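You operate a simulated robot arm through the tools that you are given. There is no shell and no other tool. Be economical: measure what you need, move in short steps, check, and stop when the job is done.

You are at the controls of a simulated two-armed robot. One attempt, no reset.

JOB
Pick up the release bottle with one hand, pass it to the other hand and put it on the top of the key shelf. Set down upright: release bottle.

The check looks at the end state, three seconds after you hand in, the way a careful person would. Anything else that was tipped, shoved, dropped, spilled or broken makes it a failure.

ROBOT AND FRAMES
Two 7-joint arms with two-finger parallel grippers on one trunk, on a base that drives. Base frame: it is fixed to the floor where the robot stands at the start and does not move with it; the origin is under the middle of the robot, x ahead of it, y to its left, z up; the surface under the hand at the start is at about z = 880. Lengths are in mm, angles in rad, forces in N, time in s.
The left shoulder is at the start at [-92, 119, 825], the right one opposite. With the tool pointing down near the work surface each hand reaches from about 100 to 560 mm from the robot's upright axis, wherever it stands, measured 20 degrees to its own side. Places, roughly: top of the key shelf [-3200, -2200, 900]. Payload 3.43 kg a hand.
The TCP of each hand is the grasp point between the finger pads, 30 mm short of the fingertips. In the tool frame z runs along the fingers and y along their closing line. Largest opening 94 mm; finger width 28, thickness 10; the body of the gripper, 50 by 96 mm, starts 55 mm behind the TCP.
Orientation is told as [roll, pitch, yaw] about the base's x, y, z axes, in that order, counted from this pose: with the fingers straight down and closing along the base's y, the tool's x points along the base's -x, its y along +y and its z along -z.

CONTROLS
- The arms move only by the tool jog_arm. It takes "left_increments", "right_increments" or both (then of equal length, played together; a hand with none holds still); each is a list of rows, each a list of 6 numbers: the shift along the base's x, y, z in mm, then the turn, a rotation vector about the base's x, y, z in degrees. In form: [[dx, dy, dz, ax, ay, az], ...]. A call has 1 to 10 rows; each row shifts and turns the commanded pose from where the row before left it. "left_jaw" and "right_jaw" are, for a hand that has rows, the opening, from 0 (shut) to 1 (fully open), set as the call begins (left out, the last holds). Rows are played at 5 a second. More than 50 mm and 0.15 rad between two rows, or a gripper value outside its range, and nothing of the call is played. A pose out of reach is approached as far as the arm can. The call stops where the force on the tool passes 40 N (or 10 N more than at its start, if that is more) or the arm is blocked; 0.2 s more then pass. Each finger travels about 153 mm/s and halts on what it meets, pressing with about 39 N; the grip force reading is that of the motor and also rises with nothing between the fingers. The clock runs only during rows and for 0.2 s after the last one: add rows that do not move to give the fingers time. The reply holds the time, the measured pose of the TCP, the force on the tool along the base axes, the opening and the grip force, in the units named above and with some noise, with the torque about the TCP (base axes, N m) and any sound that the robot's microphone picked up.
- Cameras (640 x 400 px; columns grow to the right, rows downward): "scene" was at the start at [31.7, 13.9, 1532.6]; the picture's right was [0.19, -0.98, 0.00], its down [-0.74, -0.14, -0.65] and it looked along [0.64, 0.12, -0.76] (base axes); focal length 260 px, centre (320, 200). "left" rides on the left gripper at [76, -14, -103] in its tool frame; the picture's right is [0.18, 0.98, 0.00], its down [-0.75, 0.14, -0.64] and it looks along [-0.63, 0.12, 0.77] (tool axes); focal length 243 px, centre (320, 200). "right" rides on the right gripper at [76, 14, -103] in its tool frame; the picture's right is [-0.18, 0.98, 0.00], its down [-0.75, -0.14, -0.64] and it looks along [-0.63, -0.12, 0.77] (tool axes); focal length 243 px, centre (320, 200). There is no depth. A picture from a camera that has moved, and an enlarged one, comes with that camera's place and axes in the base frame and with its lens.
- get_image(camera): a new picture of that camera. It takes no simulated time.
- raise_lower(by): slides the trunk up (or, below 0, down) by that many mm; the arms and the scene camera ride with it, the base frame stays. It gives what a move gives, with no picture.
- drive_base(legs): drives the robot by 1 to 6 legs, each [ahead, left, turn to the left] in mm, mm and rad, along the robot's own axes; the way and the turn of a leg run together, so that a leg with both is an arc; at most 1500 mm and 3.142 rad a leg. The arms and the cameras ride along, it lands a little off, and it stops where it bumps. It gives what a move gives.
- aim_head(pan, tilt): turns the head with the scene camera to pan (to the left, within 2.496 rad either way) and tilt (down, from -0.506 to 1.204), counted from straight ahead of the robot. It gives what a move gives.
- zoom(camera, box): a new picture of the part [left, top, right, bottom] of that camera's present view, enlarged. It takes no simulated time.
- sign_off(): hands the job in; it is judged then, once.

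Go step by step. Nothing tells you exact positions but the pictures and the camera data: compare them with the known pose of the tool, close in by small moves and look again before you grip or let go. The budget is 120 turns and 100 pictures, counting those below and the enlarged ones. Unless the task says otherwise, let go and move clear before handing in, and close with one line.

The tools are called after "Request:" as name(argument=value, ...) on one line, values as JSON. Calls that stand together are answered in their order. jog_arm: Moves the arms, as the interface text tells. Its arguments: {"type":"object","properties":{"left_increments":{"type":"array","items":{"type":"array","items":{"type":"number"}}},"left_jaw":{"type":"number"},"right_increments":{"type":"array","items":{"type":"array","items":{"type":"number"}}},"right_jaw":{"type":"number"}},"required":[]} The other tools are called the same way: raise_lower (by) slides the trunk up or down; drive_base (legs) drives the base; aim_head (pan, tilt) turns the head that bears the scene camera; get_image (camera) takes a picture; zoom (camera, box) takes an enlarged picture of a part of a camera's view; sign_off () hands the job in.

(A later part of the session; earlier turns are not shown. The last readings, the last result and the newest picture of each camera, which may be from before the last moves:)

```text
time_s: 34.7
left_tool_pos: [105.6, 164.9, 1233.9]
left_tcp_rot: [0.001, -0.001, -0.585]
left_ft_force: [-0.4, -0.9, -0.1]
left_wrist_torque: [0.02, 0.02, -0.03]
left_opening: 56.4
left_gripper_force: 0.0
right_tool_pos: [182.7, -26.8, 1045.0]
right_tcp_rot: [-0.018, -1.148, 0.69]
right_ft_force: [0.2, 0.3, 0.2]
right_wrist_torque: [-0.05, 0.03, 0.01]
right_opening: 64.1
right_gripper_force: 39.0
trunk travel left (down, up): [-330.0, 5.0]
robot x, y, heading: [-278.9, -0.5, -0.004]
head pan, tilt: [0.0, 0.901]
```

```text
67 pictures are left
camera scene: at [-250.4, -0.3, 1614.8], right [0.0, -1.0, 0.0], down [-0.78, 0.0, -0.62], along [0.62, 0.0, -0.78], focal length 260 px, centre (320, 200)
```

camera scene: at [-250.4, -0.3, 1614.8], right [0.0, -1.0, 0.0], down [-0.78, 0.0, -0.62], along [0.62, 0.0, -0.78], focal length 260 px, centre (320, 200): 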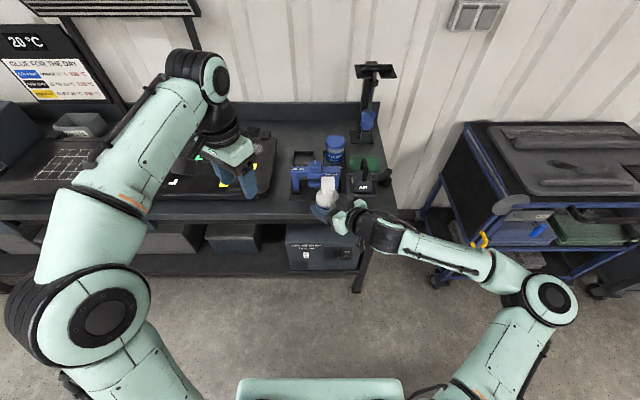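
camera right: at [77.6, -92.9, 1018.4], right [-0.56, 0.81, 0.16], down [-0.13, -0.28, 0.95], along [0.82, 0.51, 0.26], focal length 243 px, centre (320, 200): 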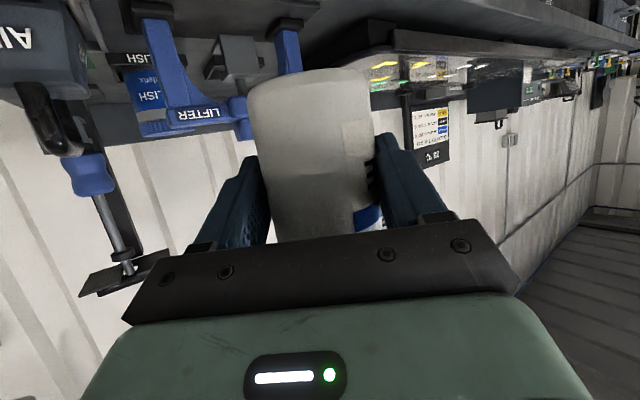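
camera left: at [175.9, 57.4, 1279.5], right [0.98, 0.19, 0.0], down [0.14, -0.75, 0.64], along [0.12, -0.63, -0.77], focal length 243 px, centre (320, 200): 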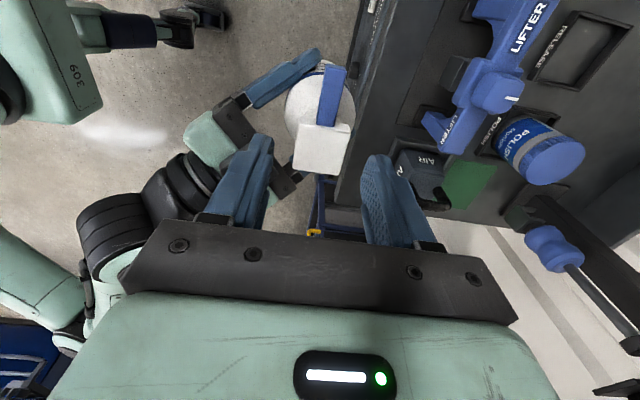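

The bottle stays upright in the right hand. Now back away from the bench, turn right and drive toward the aisle between the dent stand and the small cart.

Request:
drive_base(legs=[[-350, 0, 0], [0, 0, -2.0], [750, 0, 0]])

Request:
aim_head(pan=-0.4, tilt=0.45)

Request:
get_image(camera="scene")

```text
time_s: 45.4
left_tool_pos: [-958.4, -1086.8, 1233.2]
left_tcp_rot: [0.001, -0.001, -2.594]
left_ft_force: [-0.9, -0.8, 0.5]
left_wrist_torque: [0.02, -0.02, 0.01]
left_opening: 56.3
left_gripper_force: 0.1
right_tool_pos: [-1166.0, -1075.1, 1045.8]
right_tcp_rot: [-0.017, -1.149, -1.313]
right_ft_force: [-0.6, 0.5, -1.1]
right_wrist_torque: [0.02, 0.0, 0.0]
right_opening: 63.6
right_gripper_force: 39.0
trunk travel left (down, up): [-330.0, 5.0]
robot x, y, heading: [-945.1, -668.4, -2.009]
head pan, tilt: [0.0, 0.901]
```

```text
time_s: 46.3
left_tool_pos: [-959.0, -1087.2, 1232.7]
left_tcp_rot: [0.001, 0.0, -2.593]
left_ft_force: [0.0, -0.7, 0.0]
left_wrist_torque: [0.01, 0.01, 0.0]
left_opening: 56.4
left_gripper_force: 0.0
right_tool_pos: [-1166.1, -1076.0, 1045.2]
right_tcp_rot: [-0.018, -1.15, -1.314]
right_ft_force: [0.0, -0.3, -0.3]
right_wrist_torque: [0.01, 0.04, -0.01]
right_opening: 63.4
right_gripper_force: 38.9
trunk travel left (down, up): [-330.0, 5.0]
robot x, y, heading: [-944.2, -668.9, -2.002]
head pan, tilt: [-0.4, 0.45]
```

```text
66 pictures are left
camera scene: at [-997.1, -688.3, 1653.1], right [-0.67, 0.74, 0.0], down [0.32, 0.29, -0.9], along [-0.67, -0.6, -0.44], focal length 260 px, centre (320, 200)
```

scene: 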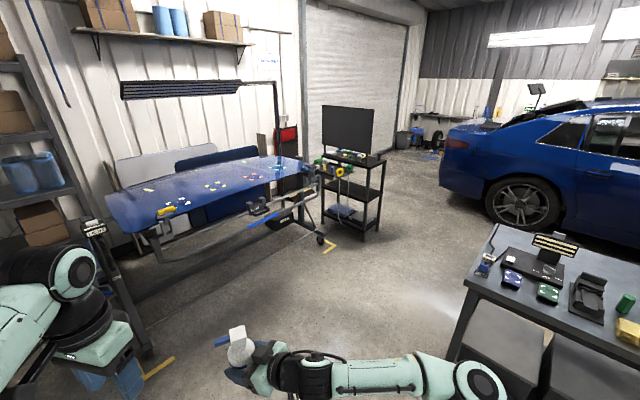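

Clear floor ahead. Continue down the aisle to about [-2500, -1450], then look at the rack.

Request:
drive_base(legs=[[0, 0, -0.37], [1120, 0, 0], [0, 0, -0.4], [500, 0, 0]])

Request:
aim_head(pan=0.2, tilt=0.5)

Request:
get_image(camera="scene")

```text
time_s: 57.0
left_tool_pos: [-2534.1, -1924.4, 1232.5]
left_tcp_rot: [-0.002, -0.001, 2.935]
left_ft_force: [-0.1, -1.1, 0.0]
left_wrist_torque: [-0.04, 0.01, 0.0]
left_opening: 56.4
left_gripper_force: 0.2
right_tool_pos: [-2676.4, -1774.6, 1045.9]
right_tcp_rot: [-0.016, -1.148, -2.069]
right_ft_force: [-0.8, 0.6, -0.1]
right_wrist_torque: [0.02, -0.02, 0.02]
right_opening: 63.4
right_gripper_force: 39.0
trunk travel left (down, up): [-330.0, 5.0]
robot x, y, heading: [-2235.8, -1625.0, -2.764]
head pan, tilt: [-0.4, 0.45]
```

```text
time_s: 58.0
left_tool_pos: [-2533.1, -1923.6, 1232.8]
left_tcp_rot: [0.001, -0.001, 2.935]
left_ft_force: [0.4, -0.3, -0.3]
left_wrist_torque: [0.01, -0.01, 0.02]
left_opening: 56.4
left_gripper_force: 0.1
right_tool_pos: [-2676.8, -1773.3, 1045.6]
right_tcp_rot: [-0.016, -1.149, -2.068]
right_ft_force: [0.0, -1.1, -0.2]
right_wrist_torque: [0.0, 0.02, -0.02]
right_opening: 63.2
right_gripper_force: 39.0
trunk travel left (down, up): [-330.0, 5.0]
robot x, y, heading: [-2239.0, -1628.1, -2.767]
head pan, tilt: [0.201, 0.499]
```

```text
65 pictures are left
camera scene: at [-2271.6, -1660.4, 1648.7], right [-0.55, 0.84, 0.0], down [0.4, 0.26, -0.88], along [-0.74, -0.48, -0.48], focal length 260 px, centre (320, 200)
```

scene: 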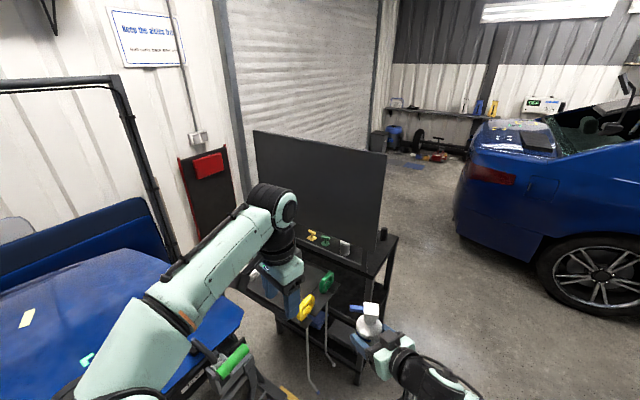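

I'm already close to the rack (top ≈ x -3055…-3385, right edge y≈-1915). Zoom on the free area, then back off before repositioning to its +y side.

Request:
zoom(camera="scene", box=[300, 200, 420, 290])

Request:
drive_base(legs=[[-250, 0, 0], [0, 0, -0.55], [600, -350, 0]])

```text
4.44 times, centred on (360, 245) of scene
camera zoom: at [-2271.6, -1660.4, 1648.7], right [-0.55, 0.84, 0.0], down [0.4, 0.26, -0.88], along [-0.74, -0.48, -0.48], focal length 1154 px, centre (142, 0)
```

zoom: 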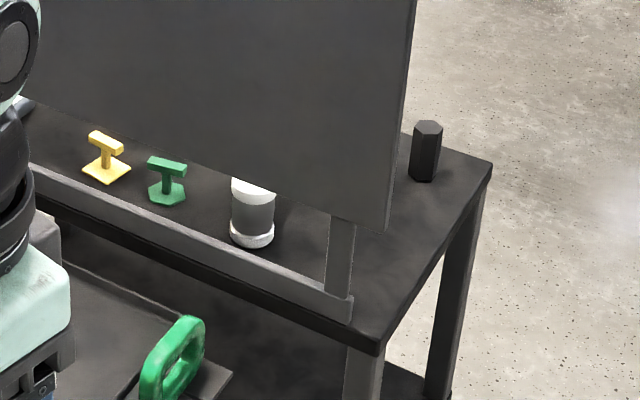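

```text
time_s: 64.7
left_tool_pos: [-2954.7, -1182.3, 1234.2]
left_tcp_rot: [-0.001, 0.001, 2.376]
left_ft_force: [0.2, -0.5, 0.0]
left_wrist_torque: [-0.01, 0.02, 0.02]
left_opening: 56.4
left_gripper_force: 0.1
right_tool_pos: [-2997.4, -979.9, 1046.1]
right_tcp_rot: [-0.016, -1.149, -2.629]
right_ft_force: [0.2, 0.0, 0.1]
right_wrist_torque: [0.0, -0.01, -0.02]
right_opening: 62.8
right_gripper_force: 38.6
trunk travel left (down, up): [-330.0, 5.0]
robot x, y, heading: [-2542.8, -1086.9, 2.959]
head pan, tilt: [0.201, 0.499]
```

The spot I'll use is about [-3200, -1975] on the top, between the panel end and the black cylinder. Move to a standoff on the +y side facing it (heading ≈ -2.0).

Request:
drive_base(legs=[[275, 251, 0], [0, 0, 1.324]])

Request:
aim_head(pan=-0.15, tilt=0.75)

Request:
get_image(camera="scene")

```text
time_s: 70.8
left_tool_pos: [-2857.1, -1701.2, 1234.0]
left_tcp_rot: [-0.001, 0.001, -2.555]
left_ft_force: [-0.8, 0.5, 0.3]
left_wrist_torque: [-0.02, -0.02, 0.0]
left_opening: 56.3
left_gripper_force: 0.1
right_tool_pos: [-3063.3, -1698.3, 1045.4]
right_tcp_rot: [-0.018, -1.148, -1.277]
right_ft_force: [-0.5, -0.3, -0.9]
right_wrist_torque: [0.05, 0.01, 0.0]
right_opening: 62.9
right_gripper_force: 38.7
trunk travel left (down, up): [-330.0, 5.0]
robot x, y, heading: [-2861.3, -1280.6, -1.965]
head pan, tilt: [0.201, 0.499]
```

```text
time_s: 71.6
left_tool_pos: [-2856.5, -1702.1, 1232.3]
left_tcp_rot: [0.0, 0.0, -2.554]
left_ft_force: [0.5, 0.1, 0.0]
left_wrist_torque: [0.0, -0.02, -0.03]
left_opening: 56.3
left_gripper_force: 0.1
right_tool_pos: [-3062.9, -1697.5, 1045.1]
right_tcp_rot: [-0.016, -1.148, -1.276]
right_ft_force: [1.0, -0.4, 0.4]
right_wrist_torque: [0.02, 0.01, 0.04]
right_opening: 62.9
right_gripper_force: 39.0
trunk travel left (down, up): [-330.0, 5.0]
robot x, y, heading: [-2863.7, -1283.0, -1.973]
head pan, tilt: [-0.15, 0.75]
```

```text
63 pictures are left
camera scene: at [-2887.2, -1311.1, 1626.7], right [-0.85, 0.52, 0.0], down [0.36, 0.58, -0.73], along [-0.38, -0.62, -0.68], focal length 260 px, centre (320, 200)
```

scene: 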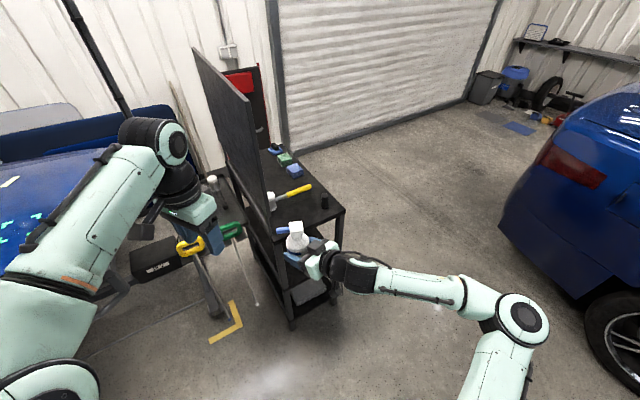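

Request:
zoom(camera="scene", box=[220, 130, 380, 260])

Request:
get_image(camera="right")

```text
3.08 times, centred on (300, 195) of scene
camera zoom: at [-2887.2, -1311.1, 1626.7], right [-0.85, 0.52, 0.0], down [0.36, 0.58, -0.73], along [-0.38, -0.62, -0.68], focal length 799 px, centre (382, 215)
```

zoom: 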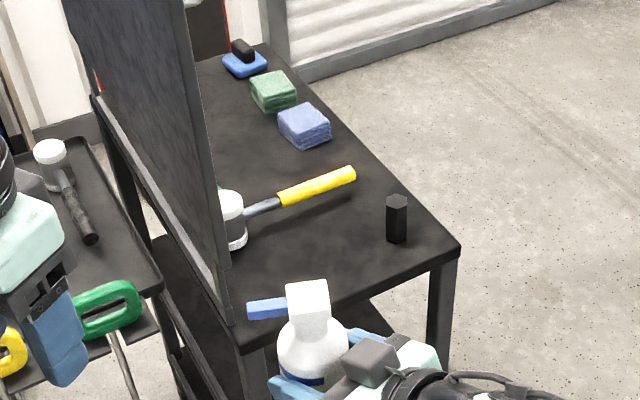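

```text
61 pictures are left
camera right: at [-3084.3, -1573.6, 1018.2], right [0.97, 0.2, 0.16], down [-0.21, 0.23, 0.95], along [0.15, -0.95, 0.26], focal length 243 px, centre (320, 200)
```

right: 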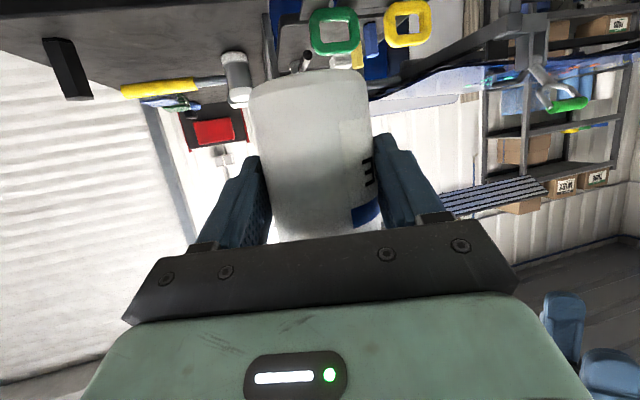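

Rack top ≈ z 850 with the cylinder at [-3316,-1967], mallet at y<-2070; [-3200,-1970] is free. Retract the left hand so it stays clear of the panel, then drive in most of the way.

Request:
jog_arm(left_increments=[[30, 22, 0, 0, 0, 0], [35, 24, 0, 0, 0, 0], [35, 24, 0, 0, 0, 0], [35, 24, 0, 0, 0, 0], [0, 0, 0, 0, 0, 0]])

Request:
drive_base(legs=[[0, -60, 0], [200, 23, 0]])

Request:
get_image(camera="scene")

```text
time_s: 72.8
left_tool_pos: [-2722.9, -1606.4, 1233.5]
left_tcp_rot: [0.001, 0.0, -2.555]
left_ft_force: [0.1, -0.4, 0.2]
left_wrist_torque: [0.04, 0.01, -0.02]
left_opening: 56.3
left_gripper_force: 0.1
right_tool_pos: [-3064.9, -1698.7, 1044.6]
right_tcp_rot: [-0.015, -1.148, -1.275]
right_ft_force: [-0.2, -0.2, 0.2]
right_wrist_torque: [0.02, 0.01, 0.03]
right_opening: 62.7
right_gripper_force: 38.6
trunk travel left (down, up): [-330.0, 5.0]
robot x, y, heading: [-2865.2, -1279.9, -1.965]
head pan, tilt: [-0.15, 0.75]
```

```text
time_s: 75.2
left_tool_pos: [-2838.7, -1776.9, 1233.8]
left_tcp_rot: [0.0, 0.0, -2.563]
left_ft_force: [0.5, -0.6, 0.1]
left_wrist_torque: [0.03, -0.01, -0.01]
left_opening: 56.3
left_gripper_force: 0.1
right_tool_pos: [-3178.6, -1866.2, 1044.6]
right_tcp_rot: [-0.015, -1.149, -1.281]
right_ft_force: [-0.7, -0.2, 0.1]
right_wrist_torque: [0.02, 0.02, -0.01]
right_opening: 62.7
right_gripper_force: 39.2
trunk travel left (down, up): [-330.0, 5.0]
robot x, y, heading: [-2972.8, -1450.5, -1.978]
head pan, tilt: [-0.15, 0.75]
```

```text
60 pictures are left
camera scene: at [-2999.6, -1480.7, 1626.5], right [-0.85, 0.53, 0.0], down [0.36, 0.58, -0.73], along [-0.39, -0.62, -0.68], focal length 260 px, centre (320, 200)
```

scene: 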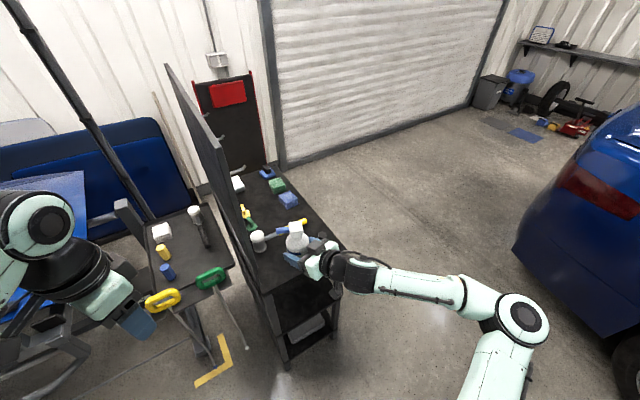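

Close the remaining ~97 mm to bring the bottle over the spot.

Request:
drive_base(legs=[[97, 15, 0]])

Request:
zoom(camera="scene", box=[220, 150, 380, 300])

Request:
get_image(camera="right")

```text
time_s: 76.4
left_tool_pos: [-2860.8, -1869.3, 1233.6]
left_tcp_rot: [0.001, 0.0, -2.563]
left_ft_force: [0.3, -0.3, -0.4]
left_wrist_torque: [0.04, 0.02, -0.01]
left_opening: 56.5
left_gripper_force: 0.1
right_tool_pos: [-3201.8, -1957.2, 1044.2]
right_tcp_rot: [-0.016, -1.149, -1.282]
right_ft_force: [0.3, 0.3, -0.7]
right_wrist_torque: [0.04, 0.02, 0.02]
right_opening: 62.2
right_gripper_force: 39.8
trunk travel left (down, up): [-330.0, 5.0]
robot x, y, heading: [-2994.3, -1547.3, -1.972]
head pan, tilt: [-0.15, 0.75]
```

```text
2.67 times, centred on (300, 225) of scene
camera zoom: at [-3022.8, -1573.2, 1626.4], right [-0.85, 0.53, 0.0], down [0.36, 0.58, -0.73], along [-0.39, -0.62, -0.68], focal length 693 px, centre (373, 133)
```

zoom: 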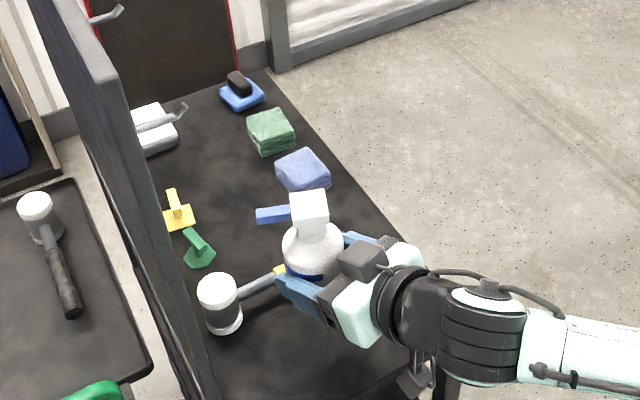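

```text
58 pictures are left
camera right: at [-3221.3, -1834.1, 1017.7], right [0.97, 0.19, 0.16], down [-0.2, 0.23, 0.95], along [0.15, -0.95, 0.26], focal length 243 px, centre (320, 200)
```

right: 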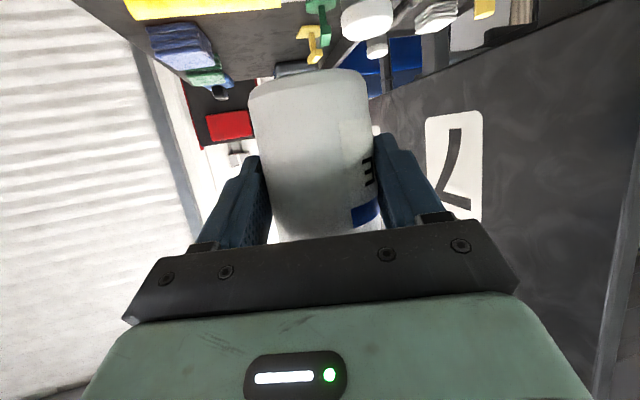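

Bottle is above about [-3199,-1966], with room all round. Lower the trunk by 100 mm and measure the remaining gap.

Request:
raise_lower(by=-100)

Request:
zoom(camera="scene", box=[220, 150, 380, 300])

Request:
get_image(camera="right")

Request:
get_image(camera="left")

```text
time_s: 77.7
left_tool_pos: [-2860.0, -1868.3, 1135.6]
left_tcp_rot: [0.001, -0.001, -2.561]
left_ft_force: [-0.3, 0.1, -0.2]
left_wrist_torque: [0.0, 0.01, 0.0]
left_opening: 56.6
left_gripper_force: 0.1
right_tool_pos: [-3182.2, -1915.8, 904.8]
right_tcp_rot: [0.091, -1.097, -1.374]
right_ft_force: [-4.1, 6.0, 35.9]
right_wrist_torque: [-0.75, 0.72, -0.1]
right_opening: 62.8
right_gripper_force: 39.2
trunk travel left (down, up): [-230.0, 105.0]
robot x, y, heading: [-2994.9, -1544.8, -1.979]
head pan, tilt: [-0.15, 0.75]
```

```text
2.67 times, centred on (300, 225) of scene
camera zoom: at [-3022.9, -1571.2, 1521.3], right [-0.85, 0.53, 0.0], down [0.36, 0.58, -0.73], along [-0.39, -0.62, -0.68], focal length 693 px, centre (373, 133)
```

zoom: 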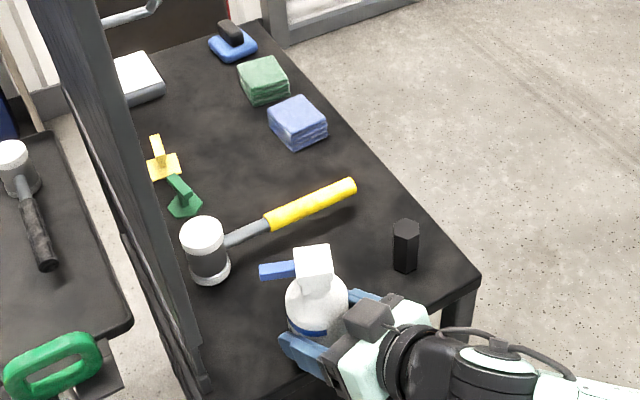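

```text
56 pictures are left
camera right: at [-3201.7, -1790.1, 885.0], right [0.96, 0.19, 0.2], down [-0.24, 0.17, 0.96], along [0.14, -0.97, 0.21], focal length 243 px, centre (320, 200)
```

right: 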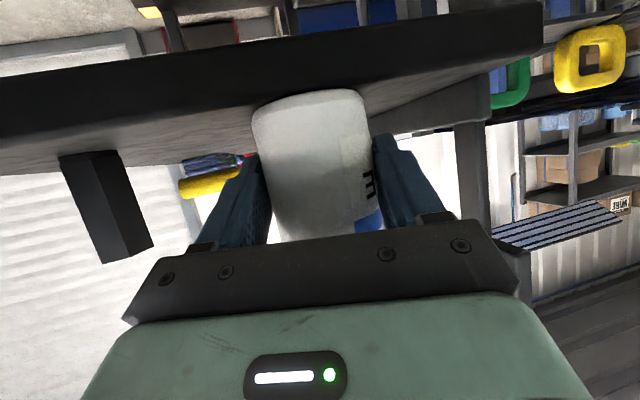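

```text
55 pictures are left
camera left: at [-2804.0, -1813.0, 1237.3], right [0.69, -0.72, 0.0], down [-0.55, -0.53, 0.64], along [-0.46, -0.45, -0.77], focal length 243 px, centre (320, 200)
```

left: 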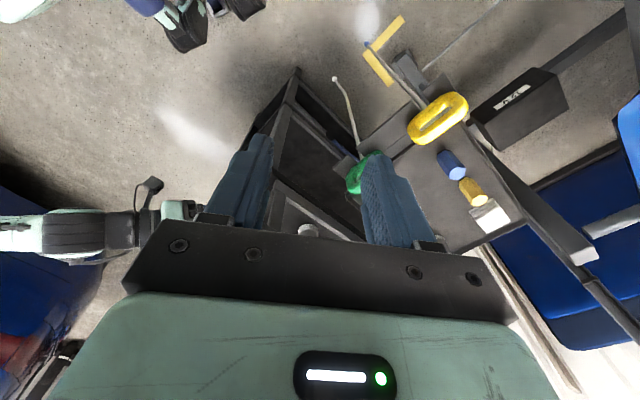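

The right hand unexpectedly dipped and met the shelf (36 N up) — bottle is near the edge. Raise the trunk back a little right away and look at the whole arm.

Request:
raise_lower(by=50)

Request:
get_image(camera="scene")

```text
time_s: 78.6
left_tool_pos: [-2860.9, -1869.4, 1184.0]
left_tcp_rot: [0.0, 0.0, -2.563]
left_ft_force: [-0.8, 0.3, -0.4]
left_wrist_torque: [-0.02, -0.01, 0.02]
left_opening: 56.4
left_gripper_force: 0.1
right_tool_pos: [-3184.6, -1915.6, 946.6]
right_tcp_rot: [0.1, -1.078, -1.386]
right_ft_force: [-0.4, 0.0, 0.9]
right_wrist_torque: [0.08, 0.01, 0.02]
right_opening: 62.5
right_gripper_force: 39.6
trunk travel left (down, up): [-280.0, 55.0]
robot x, y, heading: [-2990.7, -1548.3, -1.972]
head pan, tilt: [-0.15, 0.75]
```

```text
54 pictures are left
camera scene: at [-3023.0, -1573.2, 1573.2], right [-0.85, 0.53, 0.0], down [0.36, 0.58, -0.73], along [-0.39, -0.62, -0.68], focal length 260 px, centre (320, 200)
```

scene: 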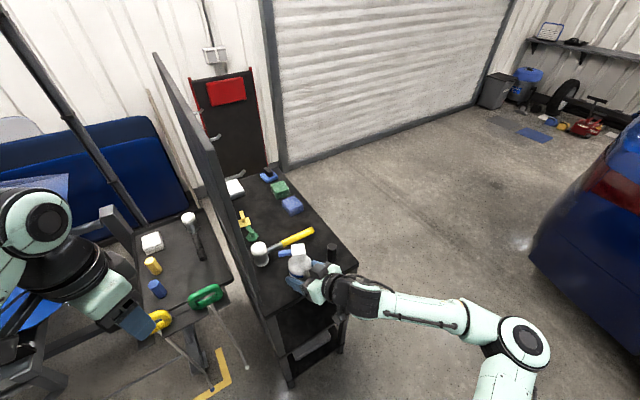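

Request:
get_image(camera="right")

Request:
zoom(camera="scene", box=[250, 220, 370, 310])

Request:
get_image(camera="left")

```text
53 pictures are left
camera right: at [-3202.8, -1789.9, 929.2], right [0.96, 0.18, 0.21], down [-0.24, 0.15, 0.96], along [0.14, -0.97, 0.19], focal length 243 px, centre (320, 200)
```

right: 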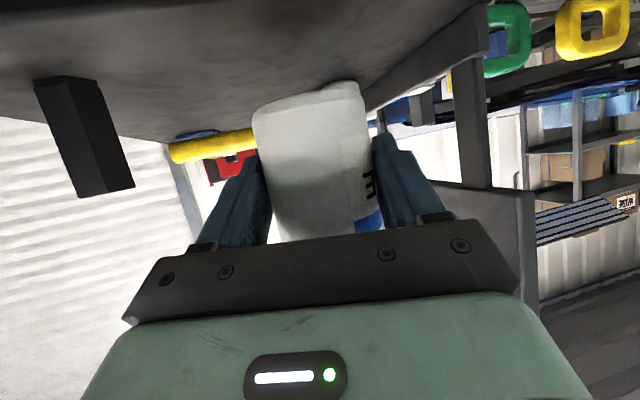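

```text
4.44 times, centred on (310, 265) of scene
camera zoom: at [-3023.0, -1573.2, 1573.2], right [-0.85, 0.53, 0.0], down [0.36, 0.58, -0.73], along [-0.39, -0.62, -0.68], focal length 1154 px, centre (364, -89)
```

zoom: 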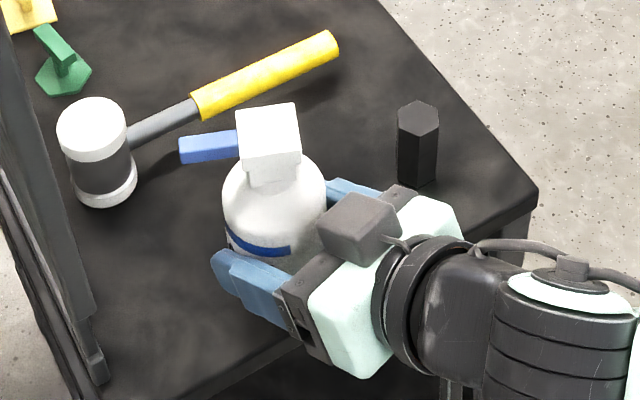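

```text
51 pictures are left
camera left: at [-2804.3, -1815.0, 1286.3], right [0.69, -0.72, 0.0], down [-0.55, -0.53, 0.64], along [-0.46, -0.44, -0.77], focal length 243 px, centre (320, 200)
```

left: 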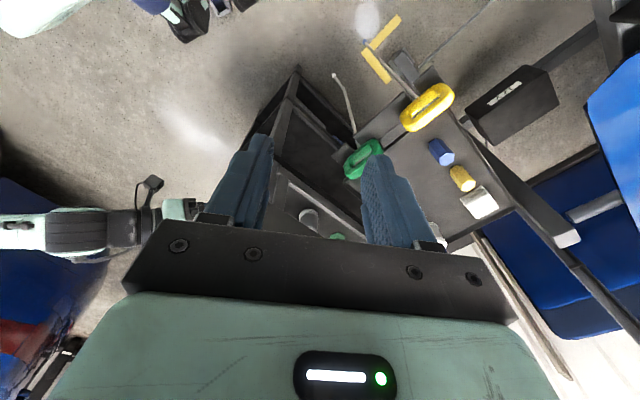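

The hand settled about 48 mm lower and 5° tilted relative to before (joint slip), bottle still firmly held. Restore the orientation and move back over the spot with small arm moves.

Request:
jog_arm(right_increments=[[0, 0, 10, 0, 0, 0], [-4, -10, 0, -1.16, 0.475, 0], [-4, -11, 0, -1.16, 0.475, 0], [-4, -11, 0, -1.16, 0.475, 0], [-5, -11, 0, -1.16, 0.475, 0], [0, 0, 0, 0, 0, 0]])

Request:
get_image(camera="right")

Request:
zoom(camera="scene", box=[250, 220, 370, 310])

```text
time_s: 80.0
left_tool_pos: [-2860.5, -1869.6, 1183.9]
left_tcp_rot: [0.001, -0.001, -2.561]
left_ft_force: [-0.2, 0.7, 0.1]
left_wrist_torque: [0.01, 0.0, -0.01]
left_opening: 56.3
left_gripper_force: 0.1
right_tool_pos: [-3201.2, -1944.7, 954.5]
right_tcp_rot: [-0.017, -1.152, -1.282]
right_ft_force: [0.6, 0.2, 0.7]
right_wrist_torque: [0.04, 0.0, -0.05]
right_opening: 62.6
right_gripper_force: 38.8
right hand out of reach, approached as far as the arm can: row 4, 5
trunk travel left (down, up): [-280.0, 55.0]
robot x, y, heading: [-2994.9, -1542.1, -1.975]
head pan, tilt: [-0.15, 0.75]
```

```text
50 pictures are left
camera right: at [-3220.9, -1821.0, 927.5], right [0.97, 0.19, 0.16], down [-0.21, 0.23, 0.95], along [0.15, -0.95, 0.26], focal length 243 px, centre (320, 200)
```

right: 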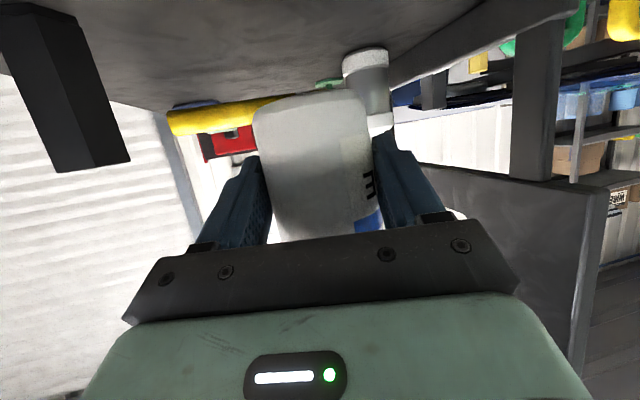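

```text
4.44 times, centred on (310, 265) of scene
camera zoom: at [-3023.0, -1573.9, 1573.3], right [-0.85, 0.53, 0.0], down [0.36, 0.58, -0.73], along [-0.39, -0.62, -0.68], focal length 1154 px, centre (364, -89)
```

zoom: 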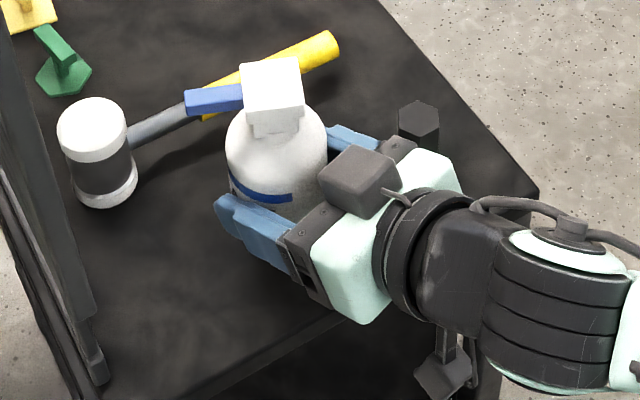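

Orientation is restored; the bottle seems to have slid ~8 mm in the grip. Check its tilt closely before setting down.

Request:
zoom(camera="right", box=[230, 60, 410, 250])

Request:
zoom(camera="scene", box=[280, 225, 350, 275])

```text
2.11 times, centred on (320, 155) of right
camera zoom: at [-3220.9, -1821.0, 927.5], right [0.97, 0.19, 0.16], down [-0.21, 0.23, 0.95], along [0.15, -0.95, 0.26], focal length 511 px, centre (320, 295)
```

zoom: 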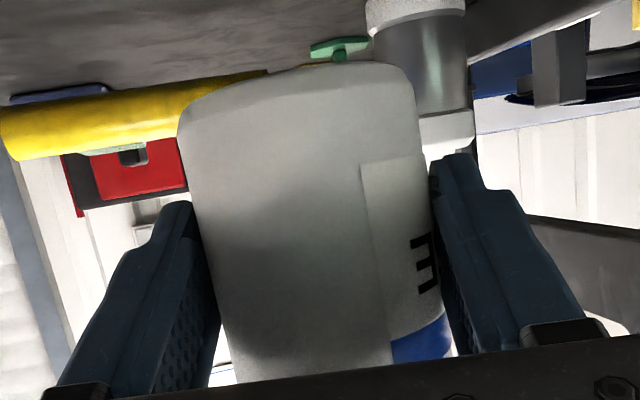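

```text
8.00 times, centred on (315, 250) of scene
camera zoom: at [-3023.0, -1573.9, 1573.3], right [-0.85, 0.53, 0.0], down [0.36, 0.58, -0.73], along [-0.39, -0.62, -0.68], focal length 2078 px, centre (360, -200)
```

zoom: 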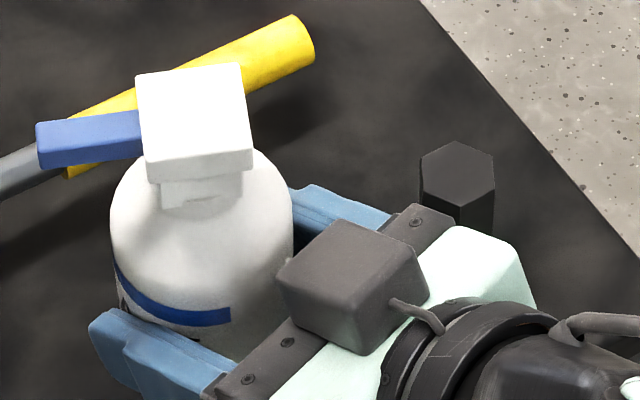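

Tilt looks fine; bottle bottom is now ≈37 mm below the TCP (z≈917). Drive 18 mm ahead to be safely inside the edge, then lower the trunk in a small test step.

Request:
drive_base(legs=[[18, 0, 0]])

Request:
raise_lower(by=-15)

```text
time_s: 80.8
left_tool_pos: [-2868.2, -1886.2, 1184.1]
left_tcp_rot: [0.001, 0.0, -2.562]
left_ft_force: [-0.6, -0.8, 0.0]
left_wrist_torque: [-0.02, 0.01, 0.0]
left_opening: 56.5
left_gripper_force: 0.1
right_tool_pos: [-3208.3, -1960.9, 954.7]
right_tcp_rot: [-0.016, -1.151, -1.282]
right_ft_force: [0.9, 0.2, -0.4]
right_wrist_torque: [0.03, -0.02, -0.01]
right_opening: 62.9
right_gripper_force: 39.2
trunk travel left (down, up): [-280.0, 55.0]
robot x, y, heading: [-3001.6, -1560.4, -1.979]
head pan, tilt: [-0.15, 0.75]
```

```text
time_s: 81.4
left_tool_pos: [-2869.0, -1886.3, 1169.2]
left_tcp_rot: [-0.001, 0.0, -2.561]
left_ft_force: [-0.1, -0.8, 0.0]
left_wrist_torque: [-0.02, 0.0, 0.01]
left_opening: 56.3
left_gripper_force: 0.0
right_tool_pos: [-3208.8, -1956.9, 935.0]
right_tcp_rot: [-0.002, -1.142, -1.294]
right_ft_force: [-1.2, 0.6, -0.1]
right_wrist_torque: [0.03, 0.02, 0.0]
right_opening: 62.6
right_gripper_force: 39.5
trunk travel left (down, up): [-265.0, 70.0]
robot x, y, heading: [-3003.7, -1556.1, -1.976]
head pan, tilt: [-0.15, 0.75]
```

Lowering the trunk pushes the right arm out of pose again without tool force, so one of its links seems to touch something. Raise back and look at the right elbow.

Request:
raise_lower(by=15)

Request:
aim_head(pan=-0.8, tilt=1.1)

Request:
get_image(camera="scene")

```text
time_s: 82.1
left_tool_pos: [-2868.4, -1886.5, 1184.4]
left_tcp_rot: [0.001, 0.001, -2.561]
left_ft_force: [0.5, -0.2, -0.3]
left_wrist_torque: [0.01, 0.0, -0.01]
left_opening: 56.5
left_gripper_force: 0.1
right_tool_pos: [-3208.3, -1957.0, 950.6]
right_tcp_rot: [-0.003, -1.143, -1.292]
right_ft_force: [-0.9, 0.6, 0.8]
right_wrist_torque: [0.05, -0.01, -0.01]
right_opening: 62.4
right_gripper_force: 39.0
trunk travel left (down, up): [-280.0, 55.0]
robot x, y, heading: [-3003.1, -1558.9, -1.976]
head pan, tilt: [-0.15, 0.75]
```

```text
time_s: 83.1
left_tool_pos: [-2867.9, -1886.4, 1183.8]
left_tcp_rot: [0.0, -0.001, -2.561]
left_ft_force: [0.6, -0.5, 0.3]
left_wrist_torque: [0.02, 0.03, 0.01]
left_opening: 56.5
left_gripper_force: 0.1
right_tool_pos: [-3208.0, -1957.2, 950.0]
right_tcp_rot: [-0.002, -1.143, -1.291]
right_ft_force: [0.0, 0.7, 0.6]
right_wrist_torque: [0.04, 0.0, -0.01]
right_opening: 62.6
right_gripper_force: 39.5
trunk travel left (down, up): [-280.0, 55.0]
robot x, y, heading: [-3005.2, -1561.5, -1.979]
head pan, tilt: [-0.799, 1.1]
```

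```text
46 pictures are left
camera scene: at [-3045.3, -1542.3, 1547.5], right [-0.36, 0.93, 0.0], down [0.83, 0.32, -0.45], along [-0.42, -0.16, -0.89], focal length 260 px, centre (320, 200)
```

scene: 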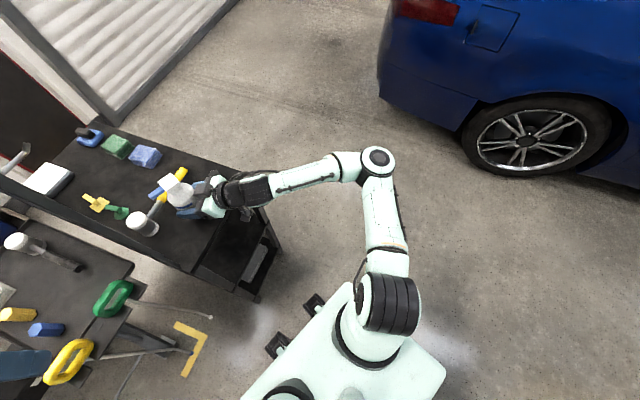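

Nothing obvious touches the arm; the trunk slide itself disturbs this pose, so I'll lower with the arm instead, restoring the small tilt at the same time.

Request:
jog_arm(right_increments=[[0, 0, -5, -0.53, 0.2, 0], [0, 0, -5, 0, 0, 0], [0, 0, 0, 0, 0, 0]])

```text
time_s: 83.9
left_tool_pos: [-2868.8, -1885.9, 1184.0]
left_tcp_rot: [-0.001, -0.001, -2.562]
left_ft_force: [0.1, -0.5, -1.1]
left_wrist_torque: [0.0, 0.0, 0.03]
left_opening: 56.5
left_gripper_force: 0.1
right_tool_pos: [-3207.9, -1956.5, 941.3]
right_tcp_rot: [-0.018, -1.152, -1.279]
right_ft_force: [0.4, 0.0, 0.6]
right_wrist_torque: [0.03, 0.04, 0.0]
right_opening: 62.5
right_gripper_force: 38.8
trunk travel left (down, up): [-280.0, 55.0]
robot x, y, heading: [-3001.4, -1558.4, -1.978]
head pan, tilt: [-0.799, 1.1]
```

The arm lowers cleanly. Another 22 mm down, then look at the gap.

Request:
jog_arm(right_increments=[[0, 0, -8, 0, 0, 0], [0, 0, -7, 0, 0, 0], [0, 0, -7, 0, 0, 0], [0, 0, 0, 0, 0, 0]])

Request:
get_image(camera="right")

Request:
zoom(camera="scene", box=[100, 130, 300, 260])

```text
time_s: 84.9
left_tool_pos: [-2867.8, -1885.2, 1184.1]
left_tcp_rot: [-0.001, 0.001, -2.561]
left_ft_force: [0.1, 0.8, 0.8]
left_wrist_torque: [0.02, -0.01, 0.0]
left_opening: 56.6
left_gripper_force: 0.1
right_tool_pos: [-3208.2, -1956.8, 919.4]
right_tcp_rot: [-0.018, -1.153, -1.28]
right_ft_force: [0.1, 0.4, -0.4]
right_wrist_torque: [0.04, 0.04, 0.0]
right_opening: 62.5
right_gripper_force: 39.0
trunk travel left (down, up): [-280.0, 55.0]
robot x, y, heading: [-3006.3, -1556.2, -1.977]
head pan, tilt: [-0.799, 1.1]
```

```text
45 pictures are left
camera right: at [-3226.9, -1832.7, 891.0], right [0.97, 0.2, 0.16], down [-0.21, 0.23, 0.95], along [0.15, -0.95, 0.27], focal length 243 px, centre (320, 200)
```

right: 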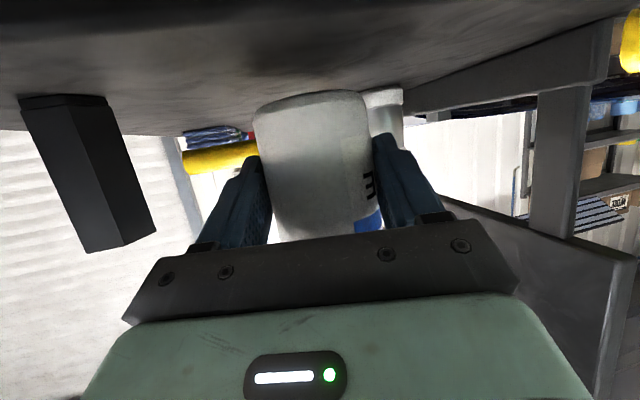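

```text
3.08 times, centred on (200, 195) of scene
camera zoom: at [-3045.3, -1542.2, 1547.5], right [-0.36, 0.93, 0.0], down [0.83, 0.32, -0.45], along [-0.42, -0.16, -0.89], focal length 799 px, centre (689, 215)
```

zoom: 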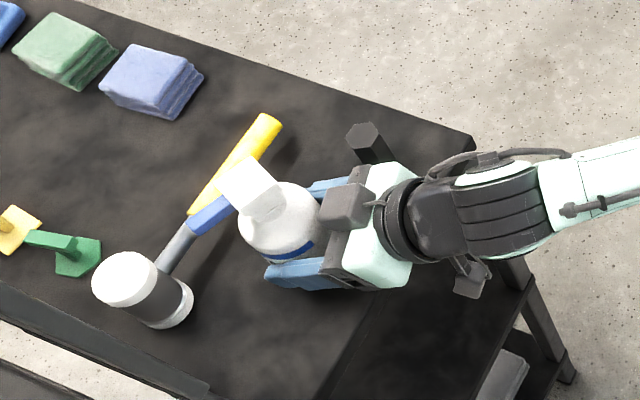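

No contact yet. Lower in smaller steps, watching force.

Request:
jog_arm(right_increments=[[0, 0, -4, 0, 0, 0], [0, 0, -4, 0, 0, 0], [0, 0, -4, 0, 0, 0], [0, 0, 0, 0, 0, 0]])

Request:
zoom(camera="right", box=[200, 50, 420, 250])

```text
time_s: 85.9
left_tool_pos: [-2867.9, -1886.0, 1184.3]
left_tcp_rot: [0.001, 0.0, -2.562]
left_ft_force: [0.3, 1.4, 0.0]
left_wrist_torque: [0.02, 0.02, -0.03]
left_opening: 56.6
left_gripper_force: 0.0
right_tool_pos: [-3208.4, -1956.6, 906.6]
right_tcp_rot: [-0.018, -1.15, -1.28]
right_ft_force: [-0.1, -0.1, -0.7]
right_wrist_torque: [0.0, 0.05, -0.02]
right_opening: 62.5
right_gripper_force: 39.6
trunk travel left (down, up): [-280.0, 55.0]
robot x, y, heading: [-3002.2, -1559.6, -1.979]
head pan, tilt: [-0.799, 1.1]
```

```text
2.00 times, centred on (310, 150) of right
camera zoom: at [-3228.2, -1833.1, 879.5], right [0.97, 0.2, 0.16], down [-0.2, 0.23, 0.95], along [0.15, -0.95, 0.27], focal length 485 px, centre (340, 300)
```

zoom: 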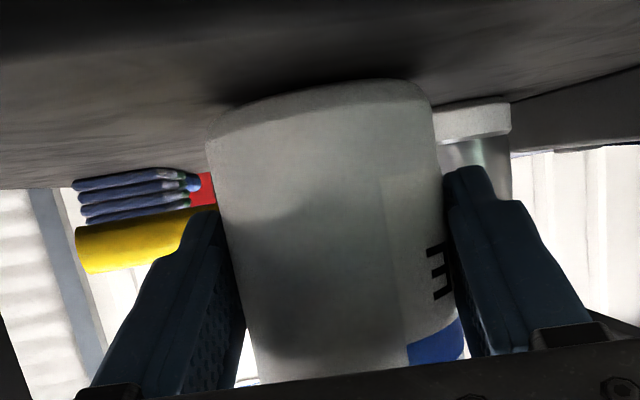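

Request:
jog_arm(right_increments=[[0, 0, -3, 0, 0, 0], [0, 0, -3, 0, 0, 0], [0, 0, 0, 0, 0, 0]])

```text
time_s: 86.7
left_tool_pos: [-2867.8, -1884.2, 1184.3]
left_tcp_rot: [0.002, -0.001, -2.561]
left_ft_force: [0.5, -0.8, -0.2]
left_wrist_torque: [0.02, -0.04, 0.01]
left_opening: 56.4
left_gripper_force: 0.0
right_tool_pos: [-3208.0, -1957.5, 905.3]
right_tcp_rot: [-0.026, -1.16, -1.271]
right_ft_force: [-3.9, -1.2, 24.0]
right_wrist_torque: [0.21, -0.02, 0.03]
right_opening: 62.5
right_gripper_force: 39.2
trunk travel left (down, up): [-280.0, 55.0]
robot x, y, heading: [-2999.7, -1558.6, -1.978]
head pan, tilt: [-0.799, 1.1]
```

Contact: 24 N up at TCP z≈905. Ease off 4 mm to a light touch and look.

Request:
jog_arm(right_increments=[[0, 0, 2, 0, 0, 0], [0, 0, 2, 0, 0, 0], [0, 0, 0, 0, 0, 0]])

Request:
zoom(camera="right", box=[200, 50, 420, 250])

Request:
zoom(camera="scene", box=[150, 150, 250, 230])

```text
time_s: 87.5
left_tool_pos: [-2867.7, -1885.6, 1183.3]
left_tcp_rot: [0.001, -0.002, -2.564]
left_ft_force: [-0.2, 0.2, 0.1]
left_wrist_torque: [0.0, 0.03, 0.01]
left_opening: 56.5
left_gripper_force: 0.0
right_tool_pos: [-3206.8, -1956.9, 906.0]
right_tcp_rot: [-0.017, -1.152, -1.281]
right_ft_force: [0.1, -4.3, 14.4]
right_wrist_torque: [-0.01, -0.11, -0.03]
right_opening: 62.5
right_gripper_force: 39.3
trunk travel left (down, up): [-280.0, 55.0]
robot x, y, heading: [-3000.5, -1558.1, -1.977]
head pan, tilt: [-0.799, 1.1]
```

```text
2.00 times, centred on (310, 150) of right
camera zoom: at [-3227.4, -1832.1, 877.6], right [0.97, 0.2, 0.16], down [-0.21, 0.23, 0.95], along [0.15, -0.95, 0.27], focal length 485 px, centre (340, 300)
```

zoom: 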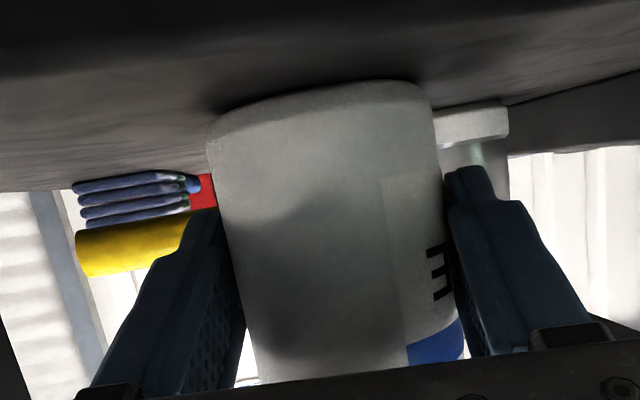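

```text
5.00 times, centred on (200, 190) of scene
camera zoom: at [-3044.8, -1541.8, 1547.5], right [-0.36, 0.93, 0.0], down [0.83, 0.32, -0.45], along [-0.42, -0.16, -0.89], focal length 1299 px, centre (920, 250)
```

zoom: 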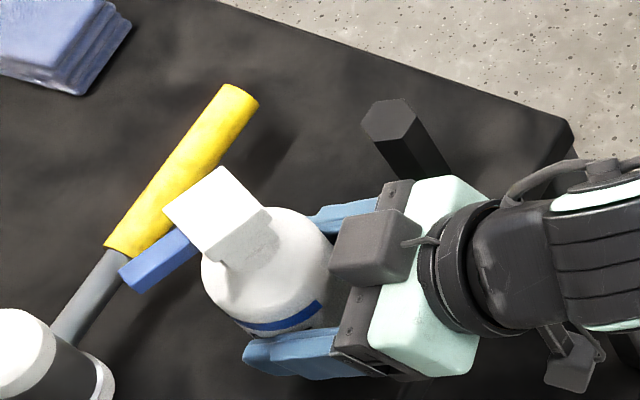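

Nearly relaxed (14 N). Ease 1.5 mm more, then open the right hand.

Request:
jog_arm(right_increments=[[0, 0, 1.5, 0, 0, 0], [0, 0, 0, 0, 0, 0]])

Request:
jog_arm(right_increments=[[0, 0, 0, 0, 0, 0], [0, 0, 0, 0, 0, 0], [0, 0, 0, 0, 0, 0]], right_jaw=0.9)

Request:
zoom(camera="right", box=[200, 50, 420, 250])

Request:
zoom(camera="scene", box=[150, 150, 250, 230])

```text
time_s: 88.1
left_tool_pos: [-2869.7, -1885.4, 1184.4]
left_tcp_rot: [0.001, -0.002, -2.562]
left_ft_force: [0.2, 0.3, -0.1]
left_wrist_torque: [0.0, -0.02, 0.0]
left_opening: 56.4
left_gripper_force: 0.1
right_tool_pos: [-3207.6, -1955.8, 904.9]
right_tcp_rot: [-0.014, -1.147, -1.282]
right_ft_force: [0.9, -1.0, 3.2]
right_wrist_torque: [0.11, -0.03, -0.01]
right_opening: 62.5
right_gripper_force: 38.6
trunk travel left (down, up): [-280.0, 55.0]
robot x, y, heading: [-3000.8, -1553.7, -1.975]
head pan, tilt: [-0.799, 1.1]
```

```text
time_s: 88.9
left_tool_pos: [-2867.9, -1884.8, 1183.4]
left_tcp_rot: [-0.001, 0.001, -2.564]
left_ft_force: [1.0, 0.2, -0.8]
left_wrist_torque: [0.01, -0.01, -0.01]
left_opening: 56.2
left_gripper_force: 0.0
right_tool_pos: [-3207.6, -1956.9, 905.9]
right_tcp_rot: [-0.017, -1.152, -1.279]
right_ft_force: [-0.1, -0.1, 0.0]
right_wrist_torque: [-0.05, -0.01, 0.02]
right_opening: 84.6
right_gripper_force: 0.1
trunk travel left (down, up): [-280.0, 55.0]
robot x, y, heading: [-3000.6, -1564.1, -1.973]
head pan, tilt: [-0.799, 1.1]
```

```text
2.00 times, centred on (310, 150) of right
camera zoom: at [-3227.6, -1832.7, 879.2], right [0.97, 0.2, 0.16], down [-0.21, 0.23, 0.95], along [0.15, -0.95, 0.27], focal length 485 px, centre (340, 300)
```

zoom: 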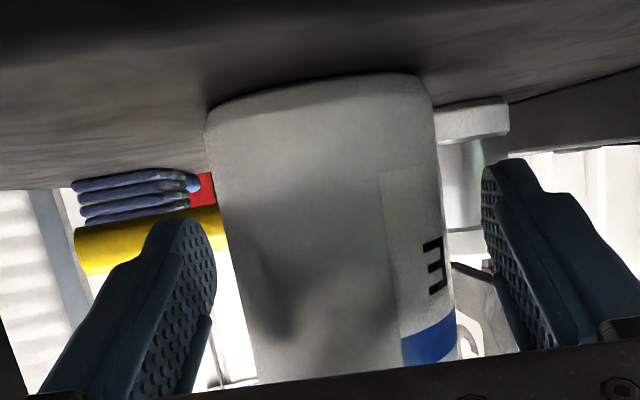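

```text
5.00 times, centred on (200, 190) of scene
camera zoom: at [-3045.2, -1542.1, 1547.5], right [-0.36, 0.93, 0.0], down [0.83, 0.32, -0.45], along [-0.42, -0.16, -0.89], focal length 1299 px, centre (920, 250)
```

zoom: 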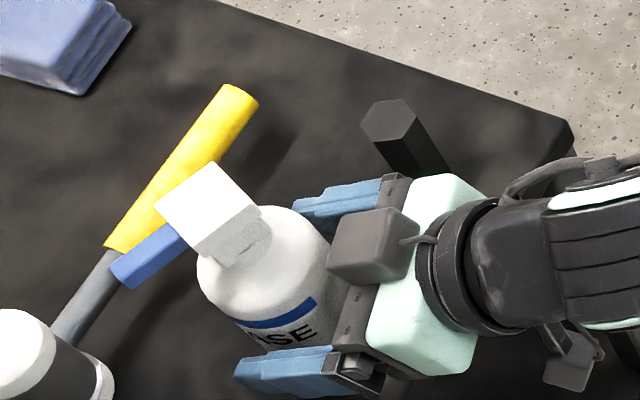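

The bottle stands free and steady on the shelf. Back the right hand out along its finger axis.

Request:
jog_arm(right_increments=[[-3.1, 10.5, 4.9, 0, 0, 0], [-3.1, 10.5, 4.9, 0, 0, 0], [-3.1, 10.5, 4.9, 0, 0, 0], [0, 0, 0, 0, 0, 0]])

```text
time_s: 89.9
left_tool_pos: [-2867.4, -1884.9, 1183.4]
left_tcp_rot: [0.002, 0.001, -2.562]
left_ft_force: [-0.3, 0.4, -0.2]
left_wrist_torque: [0.0, 0.04, 0.01]
left_opening: 56.5
left_gripper_force: 0.1
right_tool_pos: [-3215.0, -1926.2, 921.7]
right_tcp_rot: [-0.017, -1.152, -1.278]
right_ft_force: [-0.2, -0.2, 1.6]
right_wrist_torque: [0.01, 0.01, 0.02]
right_opening: 84.9
right_gripper_force: 0.1
trunk travel left (down, up): [-280.0, 55.0]
robot x, y, heading: [-3002.4, -1559.1, -1.977]
head pan, tilt: [-0.799, 1.1]
```

Tracking well. Continue out.

Request:
jog_arm(right_increments=[[-3.1, 10.5, 4.9, 0, 0, 0], [-3.1, 10.5, 4.9, 0, 0, 0], [-3.1, 10.5, 4.9, 0, 0, 0], [-3.1, 10.5, 4.9, 0, 0, 0], [-3.1, 10.5, 4.9, 0, 0, 0], [-3.1, 10.5, 4.9, 0, 0, 0], [0, 0, 0, 0, 0, 0]])

Request:
get_image(camera="right")

Request:
get_image(camera="scene")

```text
time_s: 91.5
left_tool_pos: [-2867.5, -1886.1, 1184.1]
left_tcp_rot: [0.0, 0.001, -2.562]
left_ft_force: [0.6, 0.3, 0.4]
left_wrist_torque: [-0.02, 0.01, -0.01]
left_opening: 56.6
left_gripper_force: 0.0
right_tool_pos: [-3235.5, -1861.9, 951.0]
right_tcp_rot: [-0.018, -1.152, -1.282]
right_ft_force: [0.7, 0.4, 0.3]
right_wrist_torque: [0.03, 0.0, 0.0]
right_opening: 84.8
right_gripper_force: 0.0
trunk travel left (down, up): [-280.0, 55.0]
robot x, y, heading: [-3003.5, -1558.2, -1.978]
head pan, tilt: [-0.799, 1.1]
```

```text
38 pictures are left
camera right: at [-3255.1, -1737.7, 923.4], right [0.97, 0.2, 0.16], down [-0.21, 0.23, 0.95], along [0.15, -0.95, 0.27], focal length 243 px, centre (320, 200)
```

right: 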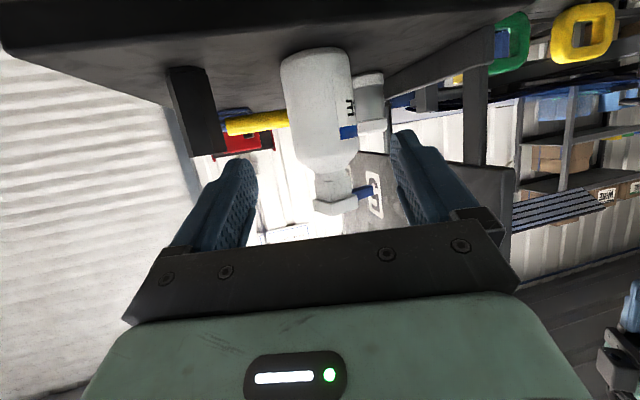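

```text
37 pictures are left
camera scene: at [-3045.2, -1542.3, 1547.5], right [-0.36, 0.93, 0.0], down [0.83, 0.32, -0.45], along [-0.42, -0.16, -0.89], focal length 260 px, centre (320, 200)
```

scene: 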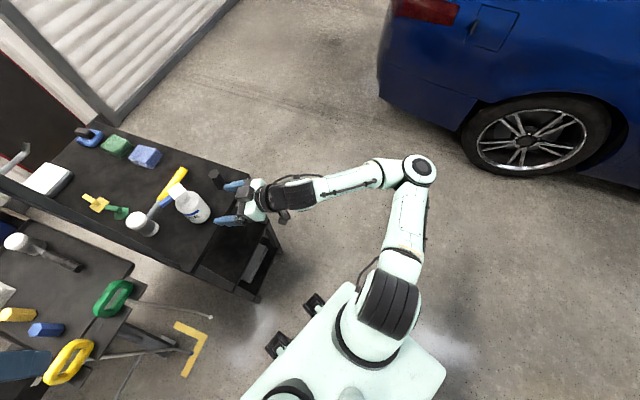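

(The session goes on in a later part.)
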